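You operate a simulated robot arm through the tools that you are given. There is no shell and no other tool. Be economical: measure what you need, move in short steps, check, and stop when the job is done.

You are at the controls of a simulated robot arm. One attempt, no reset.

## Task
Put the hose carton on the green board. Push the pass side door shut. Stack the jar labelled "tamarind" from the hot cupboard top on top of the jar labelled "mango pickle". Close the green tray. Shut the yellow tray. Put the empty jar in the mixing bowl. Pull the blue tray open. Do these in any order. Set down upright: hose carton. The green tray goes toward x -1.0, y +0.0, z +0.0 (a direction in the base frame), to its stop. The yellow tray goes toward x -1.0, y +0.0, z +0.0 (a direction in the base frame), to its stop. The blue tray goes toward x +1.0, y +0.0, z +0.0 (a direction in the base frame).

It is judged by the outcome, as a careful person would: the job done as asked, and still so three seconds after it is handed in. It fails if anything else is knocked over, pushed out of place, dropped, spilled or broken.

## Robot
A 7-joint arm with a vacuum gripper on a trunk, on a base that drives. Base frame: it is fixed to the floor where the robot stands at the start and does not move with it; the origin is under the middle of the robot, x ahead of it, y to its left, z up. Lengths are in mm, angles in degrees, forces in N, time in s.
With the tool pointing down near the work surface it reaches from about 100 to 640 mm from the robot's upright axis, wherever it stands. Its first joint turns from -115.0 to 115.0 degrees. Places, roughly: blue tray [-2800, -2200, 600]; empty jar (7x7x14 cm) [-2000, -3700, 1000]; garlic paste jar, mango pickle jar, tamarind jar [-1250, -2000, 1000]; green board (29x42x2 cm) [-2400, -3700, 900]; green tray [-2700, -2700, 600]; hose carton [500, 0, 250]; mixing bowl (16x16x8 cm) [-1700, -3800, 900]; pass side door [-800, -1800, 500]; yellow tray [-2700, -3300, 600]. Payload 2.55 kg.
Tool frame: the origin (TCP) lies in the middle of the cups' lips, and z points out of the cups. The gripper has 1 cup of 44 mm across, covering 44 by 44 mm (tool x, y); the bellows give 20 mm. With the vacuum on, a cup seals on a smooth face that it is pressed against (1 to 4 N); it does not hold porous or soft things. The pull reaches 55 N.
Orientation is that of the tool frame in the base frame, as a unit quaternion [x, y, z, w]. With the cups facing straight down, the tool's x points along the base's -x, its y along +y and its z along -z.

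## Interface
- The arm moves only by the tool step_arm. Its argument "plan" is a list of rows, each a list of 3 entries, a list of its own where there are three numbers: the shift along the base's x, y, z in m, then the turn, a rotation vector about the base's x, y, z in degrees, then the vacuum: 1 switches it on, 0 off. In form: [[[dx, dy, dz], [wx, wy, wz], vacuum], ...]. A call has 1 to 8 rows; each row shifts and turns the commanded pose from where the row before left it. Rows are played at 5 a second. More than 50 mm and 8.6 degrees between two rows, or a gripper value outside its range, and nothing of the call is played. A pose out of reach is approached as far as the arm can. The call stops where the force on the tool passes 40 N (or 10 N more than at its start, if that is more) or the arm is blocked; 0.2 s more then pass. The pull builds up within a second once a cup has sealed. Time passes only in rows, and 0.2 s behind the last, so rows that do not move give it time. It gives the time, the measured TCP pose, the force on the tool (base axes) and the pull of the vacuum at its end, in the units of the frame above (readings bear some noise), with the torque about the TCP (base axes, N m) and any sound that the robot's microphone picked up.
- Cameras (640 x 400 px; columns grow to the right, rows downward): "scene" is now at [10.9, 165.8, 1244.6]; the picture's right is [-0.14, -0.99, 0.00], its down [-0.83, 0.12, -0.55] and it looks along [0.54, -0.08, -0.84] (base axes); focal length 272 px, centre (320, 200). "wrist" rides on the gripper at [81, 6, -173] in the tool frame; the picture's right is [-0.08, 1.00, 0.00], its down [-0.89, -0.07, -0.45] and it looks along [-0.44, -0.04, 0.90] (tool axes); focal length 256 px, centre (320, 200). There is no depth. A picture from a camera that has moved, and an enlarged one, comes with that camera's place and axes in the base frame and with its lens.
- capture(camera): a new picture of that camera. It takes no simulated time.
- raise_lower(by): slides the trunk up (or, below 0, down) by that many mm; the arm and the scene camera ride with it, the base frame stays. It gives what a move gives, with no picture.
- roll_base(legs): drives the robot by 1 to 6 legs, each [ahead, left, turn to the left] in mm, mm and degrees, along the robot's own axes; the way and the turn of a leg run together, so that a leg with both is an arc; at most 1500 mm and 180 degrees a leg. The arm and the cameras ride along, it lands a little off, and it stops where it bumps. It gives what a move gives.
- aim_head(pan, tilt): turns the head with the scene camera to pan (to the left, within 155 degrees either way) and tilt (down, from -29 to 69), counted from straight ahead of the robot. It gives what a move gives.
- zoom(camera, box): a new picture of the part [left, top, right, bottom] of that camera's present view, enlarged. It takes no simulated time.
- close_job(): hands the job in; it is judged then, once.

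Work in short steps. Places have to be worked out from the pictures, the camera data and where the tool is seen: move nearer, look again, correct. Check each grasp and each placing, and mend what went wrong. You have 165 turns and 128 pictures in all, those below and enlarged ones among them. Switch the vacuum off and draw the arm clear of the work before you hand the job in, unless the task says otherwise; then end with one line.

The tools are called after "Call:" as name(argument=value, ...) on one line, values as JSON. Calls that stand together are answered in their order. step_arm: Moves the arm, as the interface text tells. Its arguments: {"type":"object","properties":{"plan":{"type":"array"}},"required":["plan"]} The other tools are called the same way: raise_lower (by) slides the trunk up or down; roll_base (legs) drives the base; aim_head (pan, tilt) turns the head that bears the scene camera; capture (camera) takes a picture; zoom (camera, box) takes an enlarged picture of a part of a camera's view; close_job () hands the job in.

At the start:

```text
time: 0.0
tool_pos: [382.3, 108.9, 502.9]
orientation: [0.0, 1.0, 0.0, 0.0]
contact_force: [-0.4, 0.2, -0.7]
ft_torque: [0.0, 0.04, 0.0]
pull: 0.0
trunk travel left (down, up): [-350.0, 640.0]
robot x, y, heading: [1.7, 0.6, 0.1]
head pan, tilt: [-8.1, 56.8]
```

scene: 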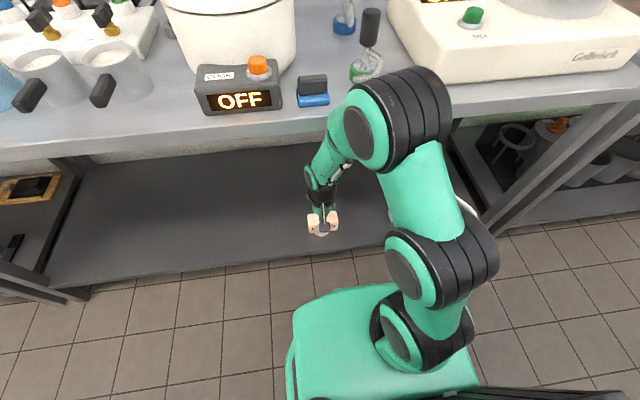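
wrist: 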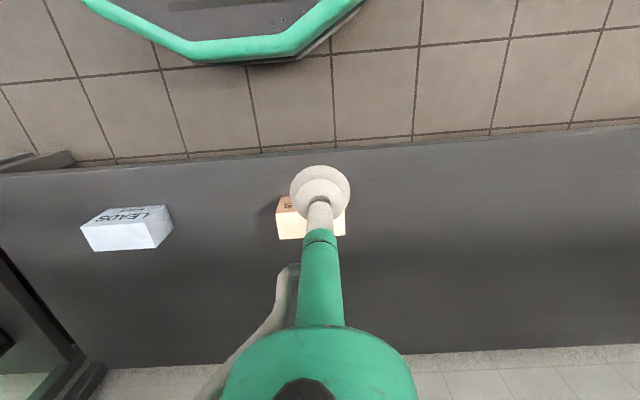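

The wrist view shows two cartons on the lower shelf, one of them marked LEADS. I need to read the other one's label.

Call:
zoom(camera="wrist", box=[60, 160, 380, 360])

Call:
zoom(camera="scene", box=[80, 130, 500, 300])

```text
2.00 times, centred on (220, 260) of wrist
camera zoom: at [300.4, 113.9, 674.3], right [0.08, 1.0, 0.0], down [0.89, -0.07, 0.45], along [0.44, -0.04, -0.9], focal length 512 px, centre (520, 80)
```

zoom: 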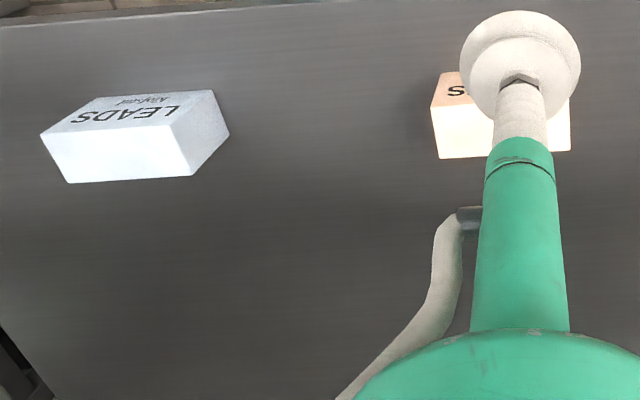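

```text
1.52 times, centred on (290, 215) of scene
camera zoom: at [10.9, 165.8, 1244.6], right [-0.14, -0.99, 0.0], down [-0.83, 0.12, -0.55], along [0.54, -0.08, -0.84], focal length 415 px, centre (366, 177)
```

zoom: 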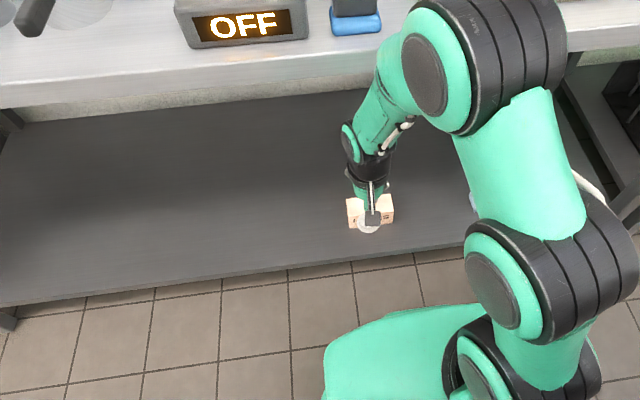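

The second carton's label ends in "S" and the cup covers most of it. I'll shift the tool sideways to read it.

Call:
step_arm(plan=[[[0, -0.045, 0], [0, 0, 0], 0], [[0, -0.045, 0], [0, 0, 0], 0], [[0, -0.03, 0], [0, 0, 0], 0]])

Call:
capture(camera="wrist")

Call:
aim_head(pan=0, tilt=20)

Call:
capture(camera="scene")

```text
time: 0.8
tool_pos: [381.8, -12.6, 501.9]
orientation: [-0.001, 1.0, 0.001, 0.0]
contact_force: [0.2, 0.2, -0.3]
ft_torque: [0.0, 0.03, 0.0]
pull: 0.1
trunk travel left (down, up): [-350.0, 640.0]
robot x, y, heading: [0.3, 0.4, 0.2]
head pan, tilt: [-8.1, 56.8]
```

```text
123 pictures are left
camera wrist: at [299.6, -7.4, 673.8], right [0.08, 1.0, 0.0], down [0.89, -0.07, 0.45], along [0.44, -0.03, -0.9], focal length 256 px, centre (320, 200)
```

wrist: 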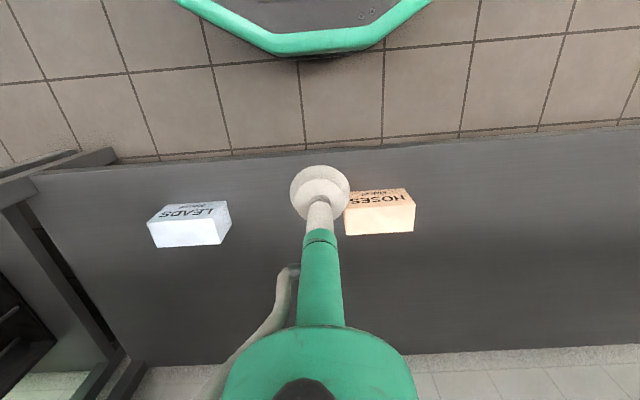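

```text
time: 1.8
tool_pos: [380.5, -11.5, 501.1]
orientation: [0.0, 1.0, 0.0, 0.0]
contact_force: [-0.6, 0.2, 0.2]
ft_torque: [0.04, 0.0, 0.0]
pull: 0.0
trunk travel left (down, up): [-350.0, 640.0]
robot x, y, heading: [-0.1, 0.2, 0.1]
head pan, tilt: [0.0, 20.0]
```

```text
122 pictures are left
camera scene: at [34.6, 175.6, 1298.9], right [0.0, -1.0, 0.0], down [-0.34, 0.0, -0.94], along [0.94, 0.0, -0.34], focal length 272 px, centre (320, 200)
```

scene: 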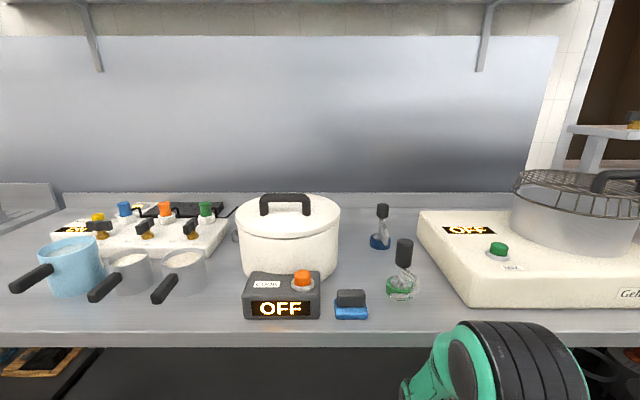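

The second carton reads HOSES, so it is the one I want. I place its top centre at about (535, 81, 285), with the shelf at z≈214. I'll raise and retract the tool, then lower the trunk so the elbow passes under the table.

Call:
step_arm(plan=[[[-0.01, 0.03, 0.04], [0, 0, 0], 0], [[-0.01, 0.03, 0.04], [0, 0, 0], 0], [[-0.01, 0.03, 0.04], [0, 0, 0], 0], [[-0.01, 0.0, 0.04], [0, 0, 0], 0], [[0, 0, 0.04], [0, 0, 0], 0]])

Call:
raise_lower(by=-350)

Call:
aim_head(pan=0, tilt=40)

Call:
capture(camera="scene")

Call:
capture(camera="wrist")

```text
refused: row 1 steps farther than a row can; nothing moved
```

```text
time: 5.2
tool_pos: [381.7, -11.4, 152.3]
orientation: [0.0, 1.0, 0.001, 0.0]
contact_force: [0.1, 0.7, -0.1]
ft_torque: [-0.01, -0.01, 0.0]
pull: 0.1
trunk travel left (down, up): [0.0, 990.0]
robot x, y, heading: [-1.3, -1.2, 0.0]
head pan, tilt: [0.0, 20.0]
```

```text
time: 6.1
tool_pos: [382.8, -10.5, 151.3]
orientation: [-0.001, 1.0, 0.0, 0.0]
contact_force: [0.0, -0.5, 0.0]
ft_torque: [0.0, -0.01, 0.02]
pull: 0.1
trunk travel left (down, up): [0.0, 990.0]
robot x, y, heading: [-0.1, 0.0, -0.2]
head pan, tilt: [0.0, 40.0]
```

```text
121 pictures are left
camera scene: at [26.5, 175.6, 917.6], right [0.0, -1.0, 0.0], down [-0.64, 0.0, -0.77], along [0.77, 0.0, -0.64], focal length 272 px, centre (320, 200)
```

scene: 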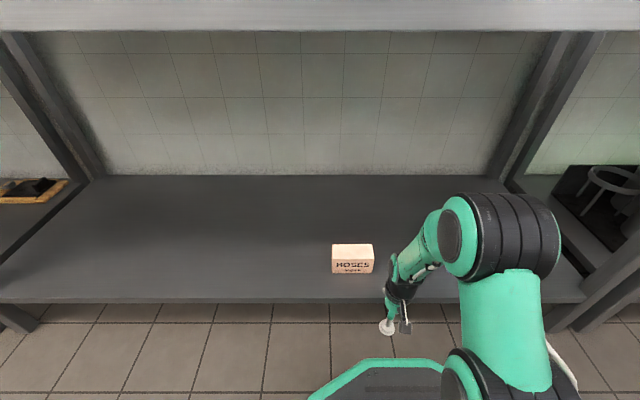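

```text
120 pictures are left
camera wrist: at [299.7, -6.8, 323.8], right [0.08, 1.0, 0.0], down [0.89, -0.07, 0.45], along [0.44, -0.04, -0.9], focal length 256 px, centre (320, 200)
```

wrist: 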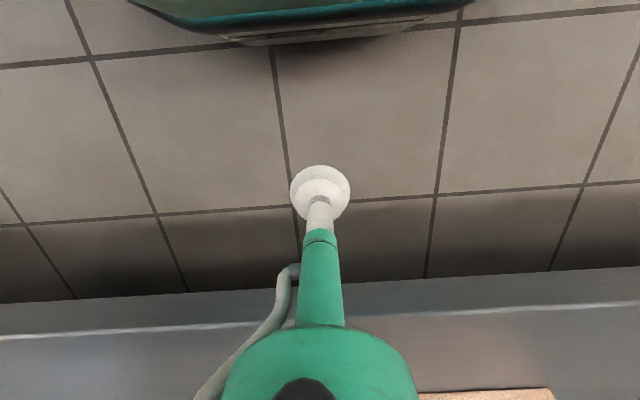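

The row limit is 50 mm in total, so only the trunk lowering happened, and it did no harm. The table is now above the arm. I'll raise the tool clear of the shelf and line up in y.

Call:
step_arm(plan=[[[-0.02, 0, 0.04], [0, 0, 0], 0], [[-0.02, 0, 0.04], [0, 0, 0], 0], [[0, 0.02, 0.04], [0, 0, 0], 0], [[0, 0.02, 0.04], [0, 0, 0], 0], [[0, 0.02, 0.04], [0, 0, 0], 0], [[0.03, 0.02, 0.03], [0, 0, 0], 0], [[0.04, 0.013, 0], [0, 0, 0], 0], [[0.04, 0, 0], [0, 0, 0], 0]])

Call:
capture(camera="wrist")

Call:
capture(camera="scene")

```text
time: 7.9
tool_pos: [443.3, 81.9, 320.5]
orientation: [0.0, 1.0, 0.0, 0.0]
contact_force: [0.9, -0.3, -0.1]
ft_torque: [0.05, -0.01, -0.02]
pull: 0.0
out of reach, approached as far as the arm can: row 5, 6, 7, 8
trunk travel left (down, up): [0.0, 990.0]
robot x, y, heading: [-0.9, 0.2, 0.1]
head pan, tilt: [0.0, 40.0]
```

```text
119 pictures are left
camera wrist: at [361.4, 86.1, 492.9], right [0.08, 1.0, 0.0], down [0.89, -0.07, 0.45], along [0.44, -0.04, -0.9], focal length 256 px, centre (320, 200)
```

wrist: 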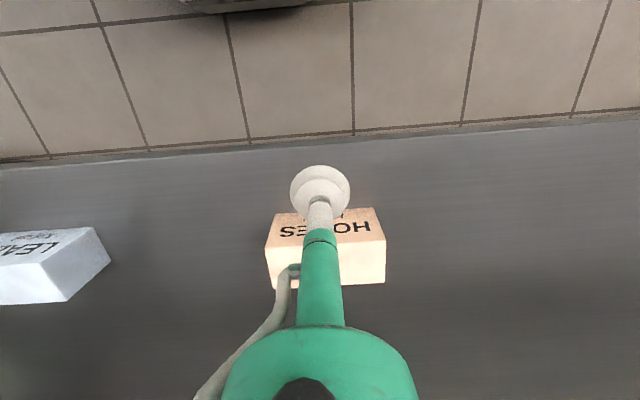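

```text
118 pictures are left
camera scene: at [26.3, 175.6, 917.5], right [0.0, -1.0, 0.0], down [-0.64, 0.0, -0.77], along [0.77, 0.0, -0.64], focal length 272 px, centre (320, 200)
```

scene: 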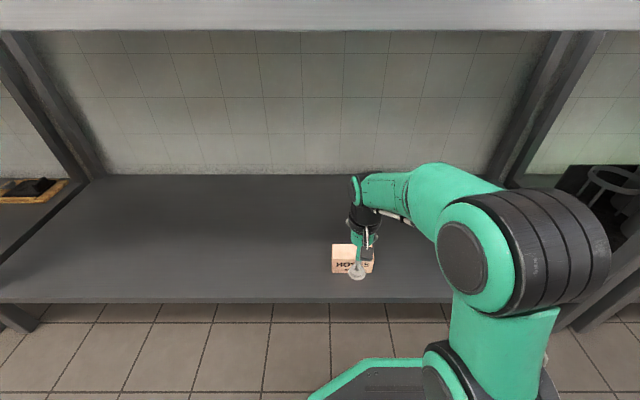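

The carton top centre refines to about (541, 78, 285), and the cup is at z 320. I'll move forward over it.

Call:
step_arm(plan=[[[0.03, -0.004, 0], [0, 0, 0], 0], [[0.035, 0, 0], [0, 0, 0], 0], [[0.03, 0, 0], [0, 0, 0], 0]])

Call:
capture(camera="wrist")

```text
time: 8.7
tool_pos: [516.8, 72.5, 283.1]
orientation: [0.001, 1.0, 0.0, 0.001]
contact_force: [-0.6, 0.3, 2.1]
ft_torque: [-0.01, -0.03, -0.01]
pull: 0.1
out of reach, approached as far as the arm can: row 1, 2, 3
trunk travel left (down, up): [0.0, 990.0]
robot x, y, heading: [1.2, -1.1, -0.1]
head pan, tilt: [0.0, 40.0]
```

```text
117 pictures are left
camera wrist: at [435.2, 77.4, 455.5], right [0.08, 1.0, 0.0], down [0.89, -0.07, 0.45], along [0.45, -0.04, -0.89], focal length 256 px, centre (320, 200)
```

wrist: 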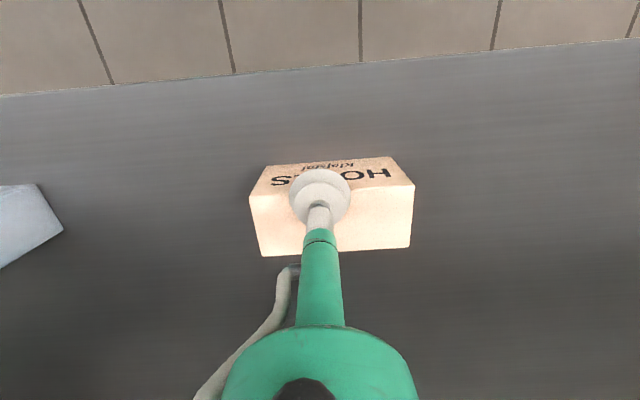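

The low trunk limits the reach, and the cup is just touching the carton's front edge. Raising the trunk 100 mm should lift the tool off and restore reach.

Call:
raise_lower(by=100)

Call:
step_arm(plan=[[[0.0, 0, -0.01], [0, 0, 0], 0]])

Call:
capture(camera="scene")

```text
time: 10.0
tool_pos: [517.0, 73.5, 381.4]
orientation: [0.0, 1.0, 0.0, 0.0]
contact_force: [-0.2, 0.3, -0.6]
ft_torque: [0.05, -0.04, 0.02]
pull: 0.1
trunk travel left (down, up): [-100.0, 890.0]
robot x, y, heading: [-0.6, 1.1, 0.0]
head pan, tilt: [0.0, 40.0]
```

```text
time: 10.4
tool_pos: [515.8, 73.7, 372.9]
orientation: [0.0, 1.0, 0.0, 0.0]
contact_force: [0.8, 0.7, -0.2]
ft_torque: [0.02, -0.02, 0.03]
pull: 0.0
trunk travel left (down, up): [-100.0, 890.0]
robot x, y, heading: [-0.6, 2.8, 0.0]
head pan, tilt: [0.0, 40.0]
```

```text
116 pictures are left
camera scene: at [26.4, 175.6, 1017.5], right [0.0, -1.0, 0.0], down [-0.64, 0.0, -0.77], along [0.77, 0.0, -0.64], focal length 272 px, centre (320, 200)
```

scene: 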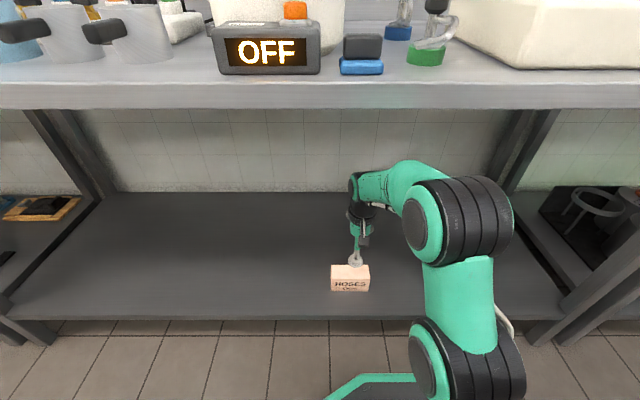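

Reach is back. I'll move over the carton centre and descend with the vacuum on until contact.

Call:
step_arm(plan=[[[0.022, 0.005, -0.02], [0, 0, 0], 0], [[0, 0, -0.04], [0, 0, 0], 0], [[0, 0, -0.015], [0, 0, 0], 1], [[0, 0, -0.008], [0, 0, 0], 1], [[0, 0, -0.008], [0, 0, 0], 1], [[0, 0, 0], [0, 0, 0], 1]])

```text
time: 11.8
tool_pos: [539.4, 77.9, 287.3]
orientation: [0.0, 1.0, 0.0, 0.006]
contact_force: [-8.4, 0.7, 37.3]
ft_torque: [-0.09, 0.38, -0.02]
pull: 55.1
trunk travel left (down, up): [-100.0, 890.0]
robot x, y, heading: [-1.3, -0.7, -0.1]
head pan, tilt: [0.0, 40.0]
```

The cup sealed at z≈287 with full pull. Lifting and checking.

Call:
step_arm(plan=[[[0, 0, 0.01], [0, 0, 0], 1], [[0, 0, 0.03], [0, 0, 0], 1], [[0, 0, 0.04], [0, 0, 0], 1], [[-0.02, 0, 0.03], [0, 0, 0], 1], [[-0.04, 0, 0], [0, 0, 0], 1], [[-0.045, 0, 0], [0, 0, 0], 1], [[-0.045, 0, 0], [0, 0, 0], 1], [[-0.045, 0, 0], [0, 0, 0], 1]])

Call:
capture(camera="wrist")

```text
time: 13.6
tool_pos: [341.9, 75.4, 382.3]
orientation: [0.0, 1.0, -0.001, 0.0]
contact_force: [0.6, 0.8, -2.6]
ft_torque: [-0.05, 0.02, 0.0]
pull: 54.8
out of reach, approached as far as the arm can: row 4
trunk travel left (down, up): [-100.0, 890.0]
robot x, y, heading: [-0.1, 2.5, -0.1]
head pan, tilt: [0.0, 40.0]
```

```text
115 pictures are left
camera wrist: at [260.3, 80.4, 555.5], right [0.08, 1.0, 0.0], down [0.89, -0.07, 0.45], along [0.44, -0.04, -0.9], focal length 256 px, centre (320, 200)
```

wrist: 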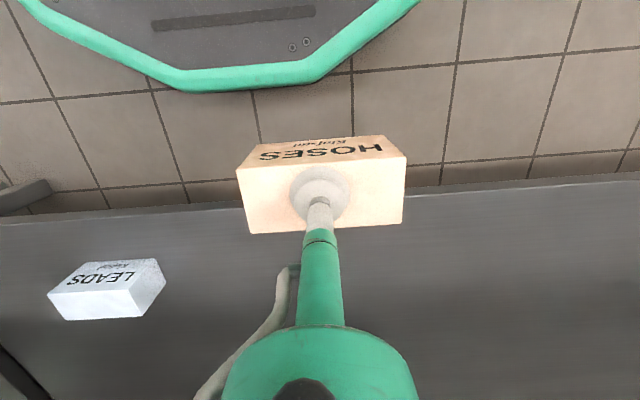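

The carton is held and clear of the table edge. I'll retract it further, raise the trunk and look around before driving.

Call:
step_arm(plan=[[[-0.04, -0.02, 0], [0, 0, 0], 1], [[-0.03, -0.02, 0.02], [0, 0, 0], 1]])

Call:
raise_lower(by=450)

Call:
aim_head(pan=-100, tilt=20)

Call:
capture(camera="scene")

Call:
aim_head(pan=-150, tilt=20)

Call:
capture(camera="scene")

Call:
aim_head(pan=150, tilt=30)

Call:
capture(camera="scene")

```text
time: 14.2
tool_pos: [272.5, 36.9, 403.9]
orientation: [0.0, 1.0, 0.0, -0.001]
contact_force: [0.0, -0.2, -2.8]
ft_torque: [0.02, 0.0, 0.01]
pull: 55.0
trunk travel left (down, up): [-100.0, 890.0]
robot x, y, heading: [-1.2, 1.6, -0.1]
head pan, tilt: [0.0, 40.0]
```

```text
refused: 450 is not a number from -400 to 400
```

```text
time: 16.0
tool_pos: [273.5, 37.4, 403.1]
orientation: [0.0, 1.0, -0.001, 0.0]
contact_force: [-0.3, -0.1, -1.4]
ft_torque: [-0.01, 0.02, -0.01]
pull: 54.9
trunk travel left (down, up): [-100.0, 890.0]
robot x, y, heading: [-0.6, -0.1, 0.2]
head pan, tilt: [-100.0, 20.0]
```

```text
114 pictures are left
camera scene: at [-74.8, 83.9, 1048.9], right [-0.98, 0.17, 0.0], down [0.06, 0.34, -0.94], along [-0.16, -0.93, -0.34], focal length 272 px, centre (320, 200)
```

scene: 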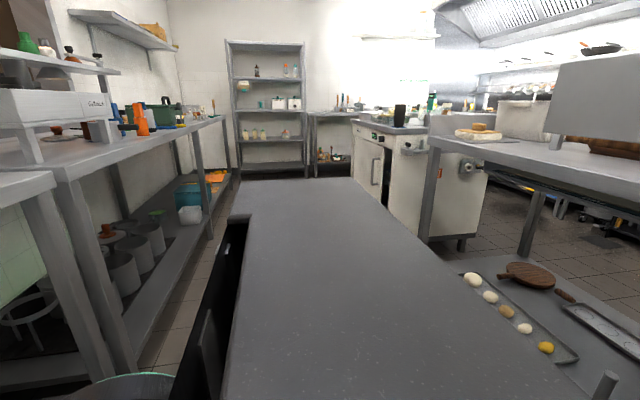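

```text
time: 17.1
tool_pos: [273.7, 36.9, 403.9]
orientation: [-0.001, 1.0, 0.0, 0.0]
contact_force: [-0.2, -0.3, -2.3]
ft_torque: [-0.04, 0.04, -0.05]
pull: 54.8
trunk travel left (down, up): [-100.0, 890.0]
robot x, y, heading: [3.6, -1.6, 0.2]
head pan, tilt: [-150.0, 20.0]
```

```text
113 pictures are left
camera scene: at [-139.3, 129.0, 1048.9], right [-0.5, 0.87, 0.0], down [0.3, 0.17, -0.94], along [-0.81, -0.47, -0.34], focal length 272 px, centre (320, 200)
```

scene: 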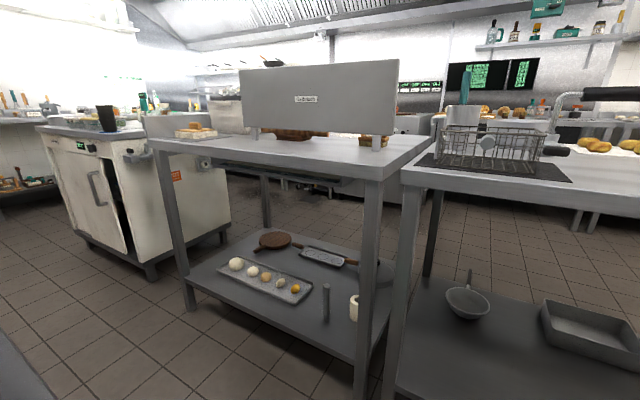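

```text
time: 21.2
tool_pos: [273.7, 37.7, 403.7]
orientation: [0.0, 1.0, 0.0, 0.0]
contact_force: [0.3, 0.2, -2.4]
ft_torque: [0.0, 0.0, 0.03]
pull: 54.8
trunk travel left (down, up): [-100.0, 890.0]
robot x, y, heading: [0.0, -0.2, 0.1]
head pan, tilt: [150.0, 30.0]
```

```text
112 pictures are left
camera scene: at [-137.0, 220.8, 1032.9], right [0.5, 0.87, 0.0], down [0.43, -0.25, -0.87], along [-0.75, 0.43, -0.5], focal length 272 px, centre (320, 200)
```

scene: 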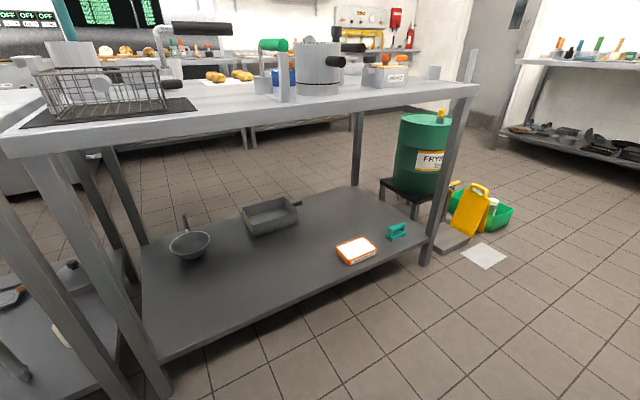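

The raise is capped at 400 mm. The grey surface in view is the robot's own column. There is an aisle along -y at x from about -800 to 395, with the hot cupboard near (-870, -1550). I'll raise the trunk, back off 200 and turn right.

Call:
raise_lower(by=400)

Call:
roll_base(legs=[[-200, 0, 0], [0, 0, -90]])

Call:
aim_head(pan=0, tilt=20)

Call:
capture(camera="scene")

Call:
aim_head(pan=-50, tilt=20)

Call:
capture(camera="scene")

```text
time: 25.1
tool_pos: [273.1, 38.2, 803.9]
orientation: [0.001, 1.0, 0.0, 0.0]
contact_force: [0.0, -0.4, -1.2]
ft_torque: [0.01, 0.0, -0.02]
pull: 54.5
trunk travel left (down, up): [-500.0, 490.0]
robot x, y, heading: [-3.6, -1.5, 0.1]
head pan, tilt: [150.0, 30.0]
```

```text
time: 30.5
tool_pos: [-164.2, -272.6, 804.8]
orientation: [0.707, 0.708, 0.0, 0.0]
contact_force: [-0.3, -0.3, -2.9]
ft_torque: [0.03, 0.03, 0.05]
pull: 55.3
trunk travel left (down, up): [-500.0, 490.0]
robot x, y, heading: [-200.0, 0.5, -90.1]
head pan, tilt: [150.0, 30.0]
```

```text
time: 32.9
tool_pos: [-165.7, -273.5, 804.1]
orientation: [0.708, 0.707, 0.0, 0.001]
contact_force: [-0.8, 0.0, -1.8]
ft_torque: [0.04, 0.0, -0.02]
pull: 54.4
trunk travel left (down, up): [-500.0, 490.0]
robot x, y, heading: [-201.1, -3.3, -89.8]
head pan, tilt: [0.0, 20.0]
```

```text
111 pictures are left
camera scene: at [-24.3, -34.1, 1448.9], right [-1.0, 0.0, 0.0], down [0.0, 0.34, -0.94], along [0.0, -0.94, -0.34], focal length 272 px, centre (320, 200)
```

scene: 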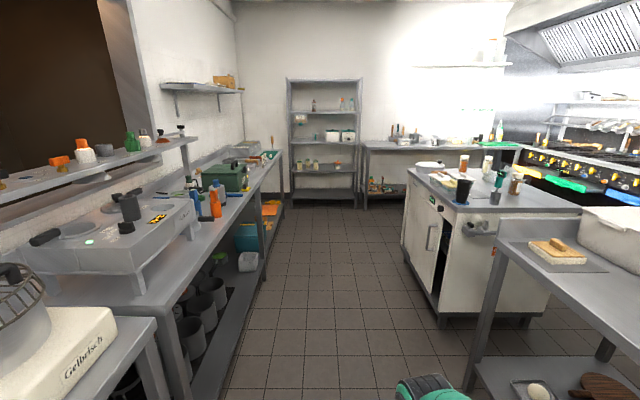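

```text
time: 34.0
tool_pos: [-166.1, -273.1, 804.3]
orientation: [0.708, 0.707, 0.0, 0.0]
contact_force: [0.3, -0.4, -2.7]
ft_torque: [0.01, -0.01, 0.0]
pull: 55.0
trunk travel left (down, up): [-500.0, 490.0]
robot x, y, heading: [-199.4, 2.1, -89.8]
head pan, tilt: [-50.0, 20.0]
```

```text
110 pictures are left
camera scene: at [-95.6, -0.8, 1448.9], right [-0.64, 0.77, 0.0], down [0.26, 0.22, -0.94], along [-0.72, -0.6, -0.34], focal length 272 px, centre (320, 200)
```

scene: 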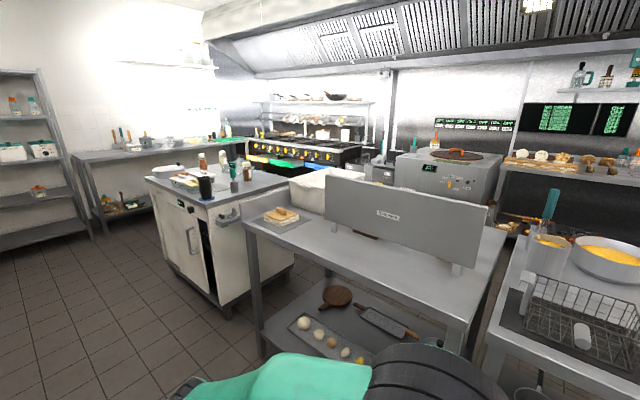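

I have a clear overview: jars on the cupboard top, the door ajar on its +x face, the coloured trays on the far-side range, and the counter along the -y wall. I'll drive down the aisle past the cupboard.

Call:
roll_base(legs=[[1500, 0, 0], [1450, 0, 0]])

Call:
aim_head(pan=-60, tilt=25)

Call:
capture(camera="scene")

```text
time: 48.3
tool_pos: [-105.5, -3232.4, 803.3]
orientation: [0.688, 0.726, -0.001, 0.0]
contact_force: [0.6, -0.4, -2.4]
ft_torque: [-0.01, 0.03, 0.0]
pull: 54.3
trunk travel left (down, up): [-500.0, 490.0]
robot x, y, heading: [-155.6, -2960.1, -87.1]
head pan, tilt: [-50.0, 20.0]
```

```text
time: 49.0
tool_pos: [-104.9, -3231.2, 805.1]
orientation: [0.688, 0.725, 0.0, 0.0]
contact_force: [0.6, -0.4, -2.2]
ft_torque: [0.01, 0.0, 0.01]
pull: 54.5
trunk travel left (down, up): [-500.0, 490.0]
robot x, y, heading: [-158.9, -2960.5, -86.8]
head pan, tilt: [-60.0, 25.0]
```

```text
109 pictures are left
camera scene: at [-59.2, -2943.3, 1440.9], right [-0.54, 0.84, 0.0], down [0.35, 0.23, -0.91], along [-0.76, -0.49, -0.42], focal length 272 px, centre (320, 200)
```

scene: 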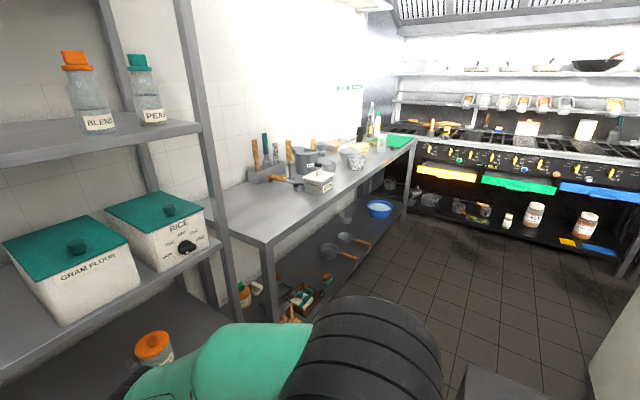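

The range, its trays and the counter are visible and the floor is clear. I'll correct the heading and strafe right toward the counter.

Call:
roll_base(legs=[[0, 0, -3], [0, -1300, 0]])

Call:
aim_head(pan=-40, tilt=30)

Call:
capture(camera="scene")

```text
time: 55.9
tool_pos: [-1392.5, -3250.2, 804.7]
orientation: [0.697, 0.717, 0.0, 0.0]
contact_force: [-1.1, -0.3, -2.1]
ft_torque: [0.01, 0.01, 0.04]
pull: 55.1
trunk travel left (down, up): [-500.0, 490.0]
robot x, y, heading: [-1434.9, -2977.3, -88.2]
head pan, tilt: [-60.0, 25.0]
```

```text
time: 56.7
tool_pos: [-1392.0, -3248.9, 803.9]
orientation: [0.698, 0.716, 0.001, 0.0]
contact_force: [-0.4, 1.1, -2.9]
ft_torque: [0.01, 0.03, 0.01]
pull: 54.5
trunk travel left (down, up): [-500.0, 490.0]
robot x, y, heading: [-1436.5, -2978.9, -88.4]
head pan, tilt: [-40.0, 30.0]
```

```text
108 pictures are left
camera scene: at [-1316.0, -2985.2, 1432.9], right [-0.78, 0.62, 0.0], down [0.31, 0.39, -0.87], along [-0.54, -0.68, -0.5], focal length 272 px, centre (320, 200)
```

scene: 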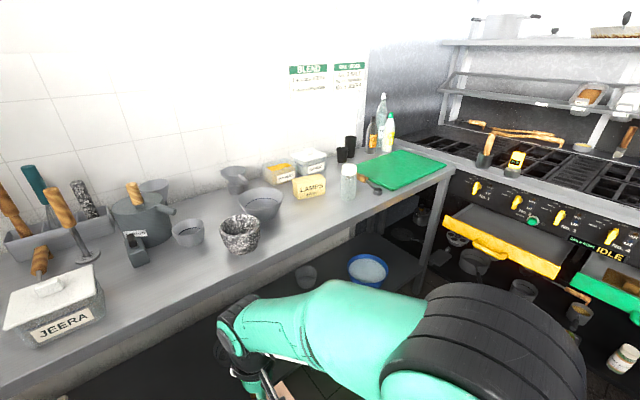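

The counter shows the green board, the clear jar and several bowls. I'll zoom in to identify them.

Call:
zoom(camera="scene", box=[160, 90, 480, 290])

```text
2.00 times, centred on (320, 190) of scene
camera zoom: at [-1316.0, -2985.2, 1432.9], right [-0.78, 0.62, 0.0], down [0.31, 0.39, -0.87], along [-0.54, -0.68, -0.5], focal length 544 px, centre (320, 220)
```

zoom: 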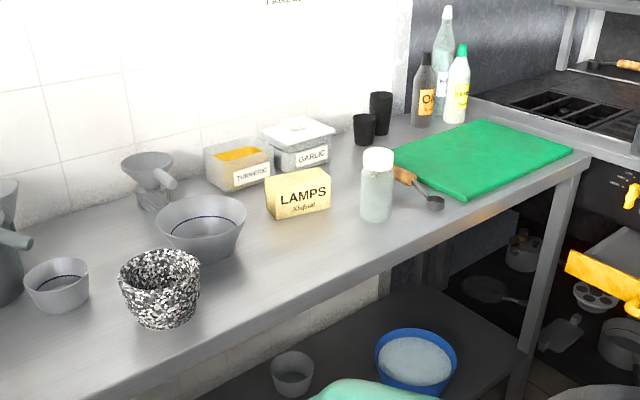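

The mixing bowl is at about (-1672, -3786). The board spans x -2590 to -2180 and y -3590 to -3880. I'll raise the trunk and strafe on toward the board.

Call:
raise_lower(by=350)

Call:
roll_base(legs=[[0, 0, -1.7], [0, -620, 0], [100, 0, 0]])

Call:
aim_head(pan=-25, tilt=45)

Call:
capture(camera="scene")

Call:
capture(camera="wrist")

```text
time: 60.1
tool_pos: [-1391.6, -3250.4, 1154.0]
orientation: [0.698, 0.717, 0.0, 0.0]
contact_force: [0.6, 1.1, -2.5]
ft_torque: [0.01, 0.02, 0.0]
pull: 54.8
trunk travel left (down, up): [-850.0, 140.0]
robot x, y, heading: [-1436.5, -2981.1, -88.6]
head pan, tilt: [-40.0, 30.0]
```

```text
time: 64.7
tool_pos: [-2017.2, -3344.6, 1153.8]
orientation: [0.709, 0.706, 0.001, 0.0]
contact_force: [-0.8, -1.6, -2.0]
ft_torque: [0.03, 0.0, 0.02]
pull: 54.8
trunk travel left (down, up): [-850.0, 140.0]
robot x, y, heading: [-2053.0, -3070.2, -90.3]
head pan, tilt: [-40.0, 30.0]
```

```text
time: 65.5
tool_pos: [-2016.7, -3343.1, 1152.7]
orientation: [0.709, 0.705, 0.0, -0.001]
contact_force: [0.3, -0.3, -2.3]
ft_torque: [0.01, 0.03, 0.0]
pull: 55.8
trunk travel left (down, up): [-850.0, 140.0]
robot x, y, heading: [-2051.2, -3070.4, -90.3]
head pan, tilt: [-25.0, 45.0]
```

```text
106 pictures are left
camera scene: at [-1909.6, -3086.4, 1760.3], right [-0.9, 0.43, 0.0], down [0.3, 0.64, -0.71], along [-0.3, -0.64, -0.71], focal length 272 px, centre (320, 200)
```

scene: 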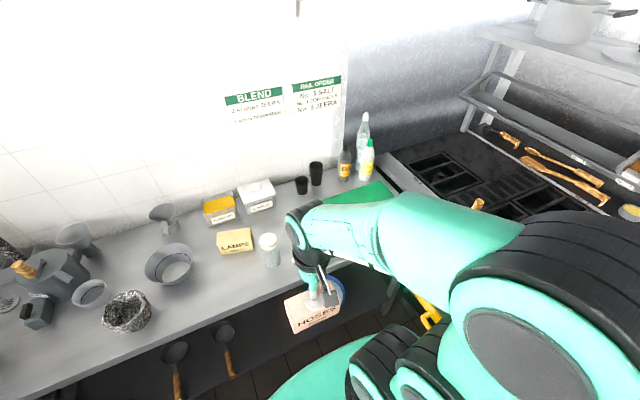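

```text
105 pictures are left
camera wrist: at [-2011.5, -3264.8, 1326.7], right [1.0, -0.08, 0.0], down [-0.07, -0.89, 0.45], along [-0.04, -0.44, -0.9], focal length 256 px, centre (320, 200)
```

wrist: 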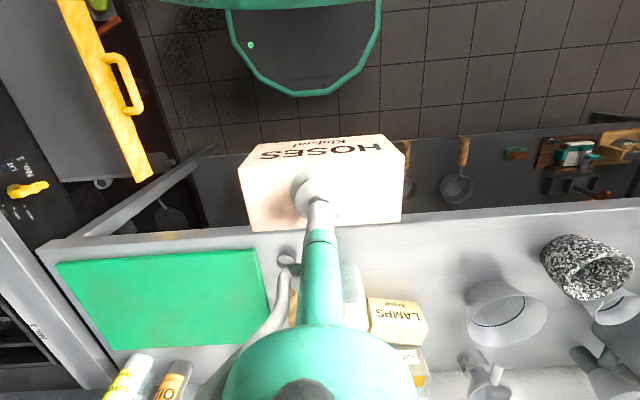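

The wrist view gives the board centre at about (-2390, -3710), the counter's front edge at y≈-3530 and the base front at y≈-3345. I'll move the base a bit closer, short of the counter and the yellow tray.

Call:
roll_base(legs=[[0, -120, 0], [110, 0, 0]])

Call:
step_arm(plan=[[[-0.03, -0.035, 0], [0, 0, 0], 1], [[-0.03, -0.035, 0], [0, 0, 0], 1], [[-0.03, -0.035, 0], [0, 0, 0], 1], [[-0.03, -0.035, 0], [0, 0, 0], 1], [[-0.03, -0.035, -0.01], [0, 0, 0], 1], [[-0.03, -0.03, -0.02], [0, 0, 0], 1]])

Call:
capture(camera="wrist")

```text
time: 67.5
tool_pos: [-2135.0, -3454.1, 1154.6]
orientation: [0.708, 0.706, 0.0, 0.0]
contact_force: [0.5, 0.2, -2.0]
ft_torque: [0.0, -0.02, 0.02]
pull: 54.5
trunk travel left (down, up): [-850.0, 140.0]
robot x, y, heading: [-2168.5, -3180.6, -90.2]
head pan, tilt: [-25.0, 45.0]
```

```text
time: 68.9
tool_pos: [-2317.9, -3659.7, 1121.4]
orientation: [0.708, 0.706, 0.0, -0.001]
contact_force: [-0.9, -0.9, -2.1]
ft_torque: [0.01, -0.02, 0.02]
pull: 55.3
trunk travel left (down, up): [-850.0, 140.0]
robot x, y, heading: [-2170.7, -3181.3, -90.3]
head pan, tilt: [-25.0, 45.0]
```

```text
104 pictures are left
camera wrist: at [-2312.6, -3580.3, 1294.0], right [1.0, -0.08, 0.0], down [-0.07, -0.89, 0.44], along [-0.04, -0.44, -0.9], focal length 256 px, centre (320, 200)
```

wrist: 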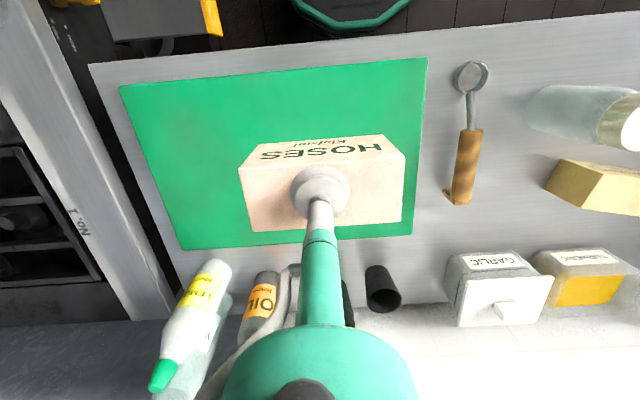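

The board centre is at about (-2380, -3685). I'll shift over it and descend most of the way.

Call:
step_arm(plan=[[[-0.04, -0.02, 0], [0, 0, 0], 1], [[-0.005, -0.005, -0.04], [0, 0, 0], 1], [[0, 0, -0.04], [0, 0, 0], 1], [[0, 0, -0.03], [0, 0, 0], 1], [[0, 0, 0], [0, 0, 0], 1]])

Call:
capture(camera="wrist")

Call:
capture(camera="scene")

```text
time: 70.1
tool_pos: [-2362.8, -3682.7, 1013.3]
orientation: [0.708, 0.706, 0.0, 0.0]
contact_force: [0.1, -0.2, -2.0]
ft_torque: [0.01, -0.01, 0.0]
pull: 54.9
trunk travel left (down, up): [-850.0, 140.0]
robot x, y, heading: [-2172.6, -3179.3, -90.2]
head pan, tilt: [-25.0, 45.0]
```

```text
103 pictures are left
camera wrist: at [-2356.3, -3603.8, 1185.2], right [1.0, -0.08, 0.0], down [-0.07, -0.89, 0.45], along [-0.04, -0.44, -0.9], focal length 256 px, centre (320, 200)
```

wrist: 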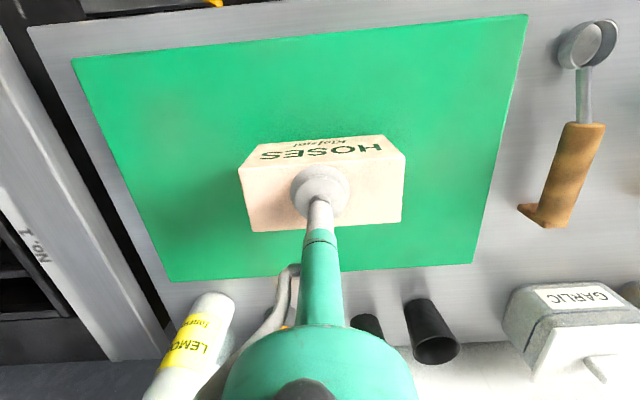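

```text
102 pictures are left
camera scene: at [-2027.3, -3194.8, 1760.3], right [-0.9, 0.43, 0.0], down [0.3, 0.64, -0.71], along [-0.3, -0.64, -0.71], focal length 272 px, centre (320, 200)
```

scene: 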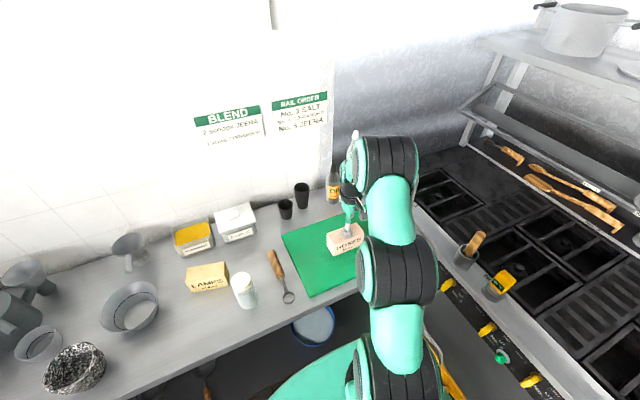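

The carton is well within the board. I'll descend in small steps until contact.

Call:
step_arm(plan=[[[0, 0, -0.015], [0, 0, 0], 1], [[0, 0, -0.006], [0, 0, 0], 1], [[0, 0, -0.005], [0, 0, 0], 1], [[0, 0, -0.004], [0, 0, 0], 1], [[0, 0, 0], [0, 0, 0], 1]])

```text
time: 71.3
tool_pos: [-2359.8, -3684.7, 985.2]
orientation: [0.708, 0.706, -0.001, 0.001]
contact_force: [-2.4, 2.8, 11.1]
ft_torque: [-0.16, -0.18, 0.02]
pull: 55.0
trunk travel left (down, up): [-850.0, 140.0]
robot x, y, heading: [-2171.3, -3179.1, -90.3]
head pan, tilt: [-25.0, 45.0]
```

The carton is on the board (11 N up). Releasing and lifting.

Call:
step_arm(plan=[[[0, 0, 0.002], [0, 0, 0], 0], [[0, 0, 0], [0, 0, 0], 0], [[0, 0, 0], [0, 0, 0], 0], [[0, 0, 0.01], [0, 0, 0], 0], [[0, 0, 0.04], [0, 0, 0], 0], [[0, 0, 0.045], [0, 0, 0], 0], [[0, 0, 0.045], [0, 0, 0], 0]])

Call:
capture(camera="wrist")

```text
time: 72.9
tool_pos: [-2361.1, -3681.1, 1119.0]
orientation: [0.708, 0.706, 0.001, 0.0]
contact_force: [1.2, -0.5, 0.1]
ft_torque: [-0.06, -0.02, -0.01]
pull: 0.0
out of reach, approached as far as the arm can: row 7
trunk travel left (down, up): [-850.0, 140.0]
robot x, y, heading: [-2170.2, -3181.5, -90.2]
head pan, tilt: [-25.0, 45.0]
```

```text
101 pictures are left
camera wrist: at [-2356.4, -3602.1, 1291.6], right [1.0, -0.08, 0.0], down [-0.07, -0.89, 0.44], along [-0.04, -0.44, -0.9], focal length 256 px, centre (320, 200)
```

wrist: 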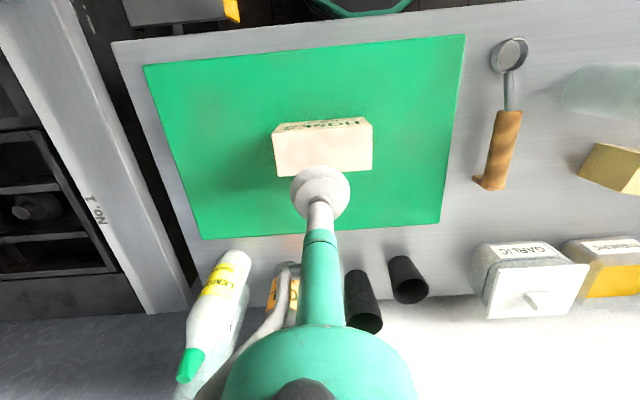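

The carton stands upright on the board. Next is the empty jar at about (-1989, -3656), going into the bowl at about (-1669, -3757). I'll retract the arm, raise the trunk and move left.

Call:
step_arm(plan=[[[0.03, 0.038, 0], [0, 0, 0], 0], [[0.03, 0.038, 0], [0, 0, 0], 0], [[0.03, 0.038, 0], [0, 0, 0], 0], [[0.03, 0.038, 0], [0, 0, 0], 0], [[0.03, 0.038, 0], [0, 0, 0], 0]])

Call:
raise_lower(by=130)

Call:
roll_base(legs=[[0, 370, 0]])

Call:
capture(camera="wrist")

Call:
aim_head(pan=0, tilt=50)

Call:
capture(camera="scene")

```text
time: 74.1
tool_pos: [-2205.2, -3484.0, 1119.2]
orientation: [0.708, 0.706, -0.001, 0.0]
contact_force: [-0.2, 0.5, 0.3]
ft_torque: [-0.04, 0.0, -0.04]
pull: 0.0
trunk travel left (down, up): [-850.0, 140.0]
robot x, y, heading: [-2170.4, -3181.3, -90.2]
head pan, tilt: [-25.0, 45.0]
```

```text
time: 75.7
tool_pos: [-2206.6, -3487.0, 1249.3]
orientation: [0.709, 0.706, 0.0, -0.001]
contact_force: [-0.4, 0.5, -0.8]
ft_torque: [-0.01, -0.01, -0.02]
pull: 0.1
trunk travel left (down, up): [-980.0, 10.0]
robot x, y, heading: [-2171.2, -3178.3, -90.1]
head pan, tilt: [-25.0, 45.0]
```

```text
time: 78.0
tool_pos: [-1837.9, -3488.8, 1248.6]
orientation: [0.708, 0.706, 0.001, 0.0]
contact_force: [0.0, 0.0, 0.0]
ft_torque: [0.02, 0.0, -0.02]
pull: 0.0
trunk travel left (down, up): [-980.0, 10.0]
robot x, y, heading: [-1805.2, -3178.9, -90.3]
head pan, tilt: [-25.0, 45.0]
```

```text
100 pictures are left
camera wrist: at [-1832.8, -3408.9, 1421.3], right [1.0, -0.08, 0.0], down [-0.07, -0.89, 0.45], along [-0.04, -0.44, -0.9], focal length 256 px, centre (320, 200)
```

wrist: 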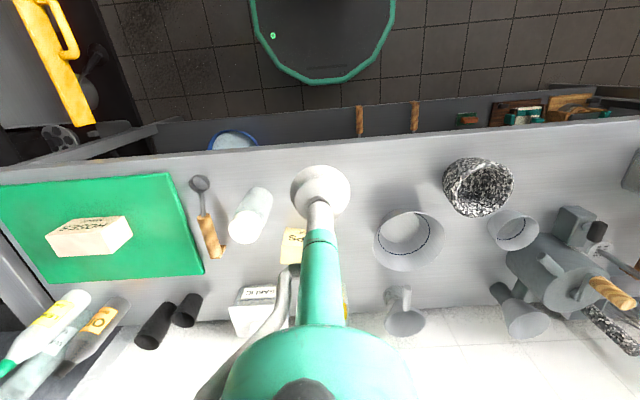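

```text
time: 78.9
tool_pos: [-1838.3, -3487.8, 1248.2]
orientation: [0.708, 0.706, 0.0, 0.001]
contact_force: [-0.1, -0.3, 0.7]
ft_torque: [-0.01, 0.0, 0.01]
pull: 0.1
trunk travel left (down, up): [-980.0, 10.0]
robot x, y, heading: [-1803.5, -3181.0, -89.9]
head pan, tilt: [0.0, 50.0]
```

```text
99 pictures are left
camera scene: at [-1625.5, -3200.0, 1883.4], right [-1.0, 0.0, 0.0], down [0.0, 0.77, -0.64], along [0.0, -0.64, -0.77], focal length 272 px, centre (320, 200)
```

scene: 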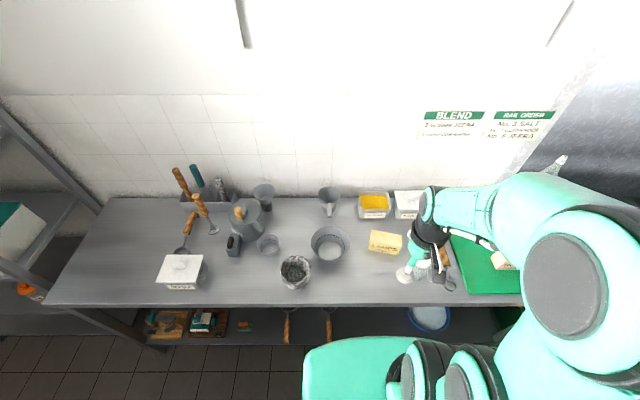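

I'll zoom the wrist view onto the jar and bowl to place both more precisely.

Call:
zoom(camera="wrist", box=[180, 150, 460, 325])

```text
2.29 times, centred on (320, 238) of wrist
camera zoom: at [-1833.1, -3408.9, 1421.3], right [1.0, -0.08, 0.0], down [-0.07, -0.89, 0.45], along [-0.04, -0.44, -0.9], focal length 585 px, centre (320, 114)
```

zoom: 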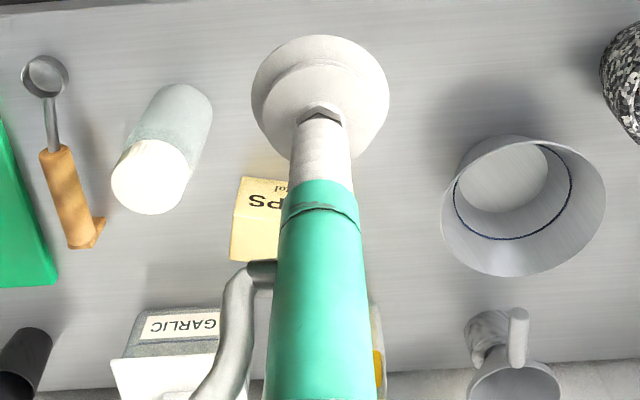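

The jar lid is at about (-1988, -3648, 1032) and the bowl centre at about (-1671, -3747). I'll move above the jar.

Call:
step_arm(plan=[[[-0.03, -0.032, -0.02], [0, 0, 0], 0], [[-0.03, -0.032, -0.02], [0, 0, 0], 0], [[-0.03, -0.032, -0.02], [0, 0, 0], 0], [[-0.03, -0.032, -0.02], [0, 0, 0], 0], [[-0.03, -0.032, -0.02], [0, 0, 0], 0], [[0, 0, -0.045], [0, 0, 0], 0], [[0, 0, 0], [0, 0, 0], 0]])

Call:
capture(camera="wrist")

```text
time: 80.5
tool_pos: [-1987.0, -3648.5, 1102.2]
orientation: [0.708, 0.706, 0.0, 0.0]
contact_force: [0.2, -0.3, -0.1]
ft_torque: [0.0, 0.0, 0.01]
pull: 0.0
trunk travel left (down, up): [-980.0, 10.0]
robot x, y, heading: [-1806.5, -3179.4, -90.2]
head pan, tilt: [0.0, 50.0]
```

```text
97 pictures are left
camera wrist: at [-1982.4, -3568.1, 1275.3], right [1.0, -0.08, 0.0], down [-0.07, -0.89, 0.45], along [-0.04, -0.44, -0.9], focal length 256 px, centre (320, 200)
```

wrist: 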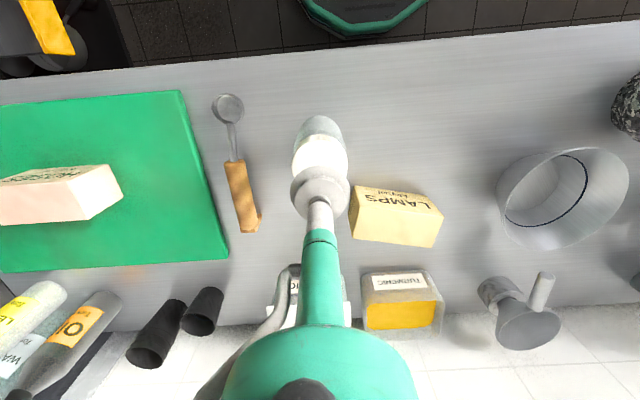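

The lid is centred at about (-1990, -3643), within 5 mm of the tool. Descending with vacuum.

Call:
step_arm(plan=[[[-0.003, 0.005, -0.04], [0, 0, 0], 0], [[0, 0, -0.018], [0, 0, 0], 1], [[0, 0, -0.007], [0, 0, 0], 1], [[0, 0, -0.006], [0, 0, 0], 1], [[0, 0, 0], [0, 0, 0], 1]])

```text
time: 81.7
tool_pos: [-1991.3, -3644.8, 1035.0]
orientation: [0.707, 0.707, -0.001, 0.001]
contact_force: [-0.3, 2.2, 13.5]
ft_torque: [-0.21, -0.18, 0.05]
pull: 55.0
trunk travel left (down, up): [-980.0, 10.0]
robot x, y, heading: [-1804.9, -3180.8, -90.2]
head pan, tilt: [0.0, 50.0]
```

Sealed. I'll lift 130 mm and carry it toward the bowl.

Call:
step_arm(plan=[[[0, 0, 0.01], [0, 0, 0], 1], [[0, 0, 0.03], [0, 0, 0], 1], [[0, 0, 0.045], [0, 0, 0], 1], [[0, 0, 0.045], [0, 0, 0], 1], [[0.045, 0, 0], [0, 0, 0], 1], [[0.045, 0, 0], [0, 0, 0], 1], [[0.045, -0.01, 0], [0, 0, 0], 1], [[0.045, -0.02, 0], [0, 0, 0], 1]])

Call:
step_arm(plan=[[[0.045, -0.02, 0], [0, 0, 0], 1], [[0.045, -0.02, 0], [0, 0, 0], 1], [[0.04, -0.02, 0], [0, 0, 0], 1], [[0.01, -0.012, 0], [0, 0, 0], 1], [[0, 0, 0], [0, 0, 0], 1]])

Call:
capture(camera="wrist")

Call:
capture(camera="scene")

```text
time: 83.5
tool_pos: [-1809.4, -3676.5, 1166.0]
orientation: [0.708, 0.706, 0.001, -0.001]
contact_force: [0.4, -0.3, -2.2]
ft_torque: [0.03, 0.02, 0.0]
pull: 55.1
trunk travel left (down, up): [-980.0, 10.0]
robot x, y, heading: [-1801.7, -3184.5, -90.0]
head pan, tilt: [0.0, 50.0]
```

```text
time: 84.7
tool_pos: [-1670.8, -3743.1, 1164.9]
orientation: [0.708, 0.706, 0.001, 0.0]
contact_force: [0.4, 0.5, -1.0]
ft_torque: [0.0, 0.01, -0.01]
pull: 54.9
trunk travel left (down, up): [-980.0, 10.0]
robot x, y, heading: [-1803.1, -3181.4, -90.1]
head pan, tilt: [0.0, 50.0]
```

```text
96 pictures are left
camera wrist: at [-1665.1, -3664.8, 1337.8], right [1.0, -0.08, 0.0], down [-0.07, -0.89, 0.45], along [-0.04, -0.44, -0.9], focal length 256 px, centre (320, 200)
```

wrist: 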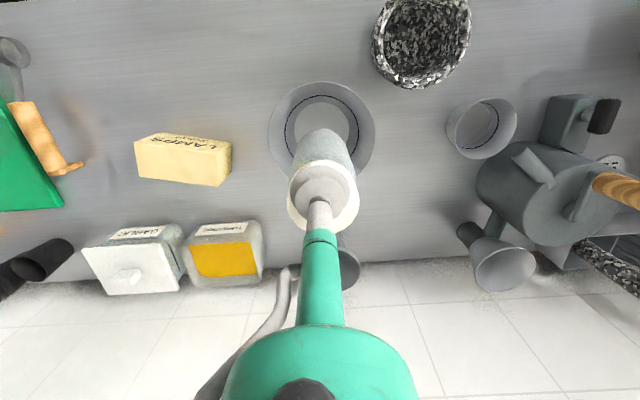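

```text
95 pictures are left
camera scene: at [-1625.3, -3199.4, 1883.4], right [-1.0, 0.0, 0.0], down [0.0, 0.77, -0.64], along [0.0, -0.64, -0.77], focal length 272 px, centre (320, 200)
```

scene: 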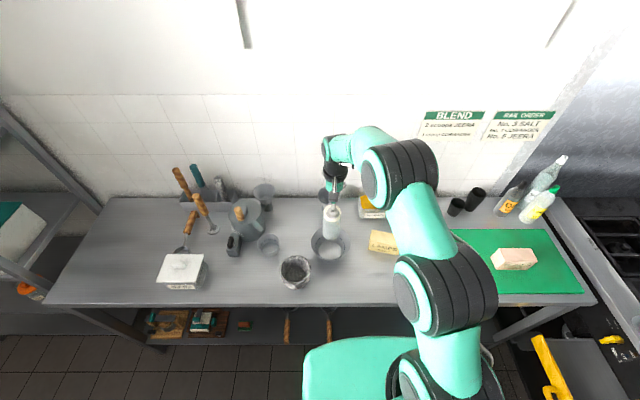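

The jar is centred over the bowl. I'll descend, gently at the end.

Call:
step_arm(plan=[[[0, 0, -0.04], [0, 0, 0], 1], [[0, 0, -0.04], [0, 0, 0], 1], [[0, 0, -0.025], [0, 0, 0], 1], [[0, 0, -0.008], [0, 0, 0], 1], [[0, 0, -0.005], [0, 0, 0], 1], [[0, 0, 0], [0, 0, 0], 1]])

```text
time: 86.1
tool_pos: [-1670.9, -3745.2, 1044.8]
orientation: [0.708, 0.706, 0.001, 0.0]
contact_force: [0.3, -0.3, -2.2]
ft_torque: [-0.05, -0.01, 0.02]
pull: 54.8
trunk travel left (down, up): [-980.0, 10.0]
robot x, y, heading: [-1804.3, -3180.0, -89.9]
head pan, tilt: [0.0, 50.0]
```

No contact yet, so I'll continue slowly.

Call:
step_arm(plan=[[[0, 0, -0.003], [0, 0, 0], 1], [[0, 0, -0.003], [0, 0, 0], 1], [[0, 0, 0], [0, 0, 0], 1]])

```text
time: 86.9
tool_pos: [-1670.8, -3744.2, 1040.9]
orientation: [0.708, 0.707, -0.001, 0.0]
contact_force: [-0.7, 2.5, 6.8]
ft_torque: [-0.09, 0.0, -0.03]
pull: 55.3
trunk travel left (down, up): [-980.0, 10.0]
robot x, y, heading: [-1803.5, -3183.0, -90.1]
head pan, tilt: [0.0, 50.0]
```

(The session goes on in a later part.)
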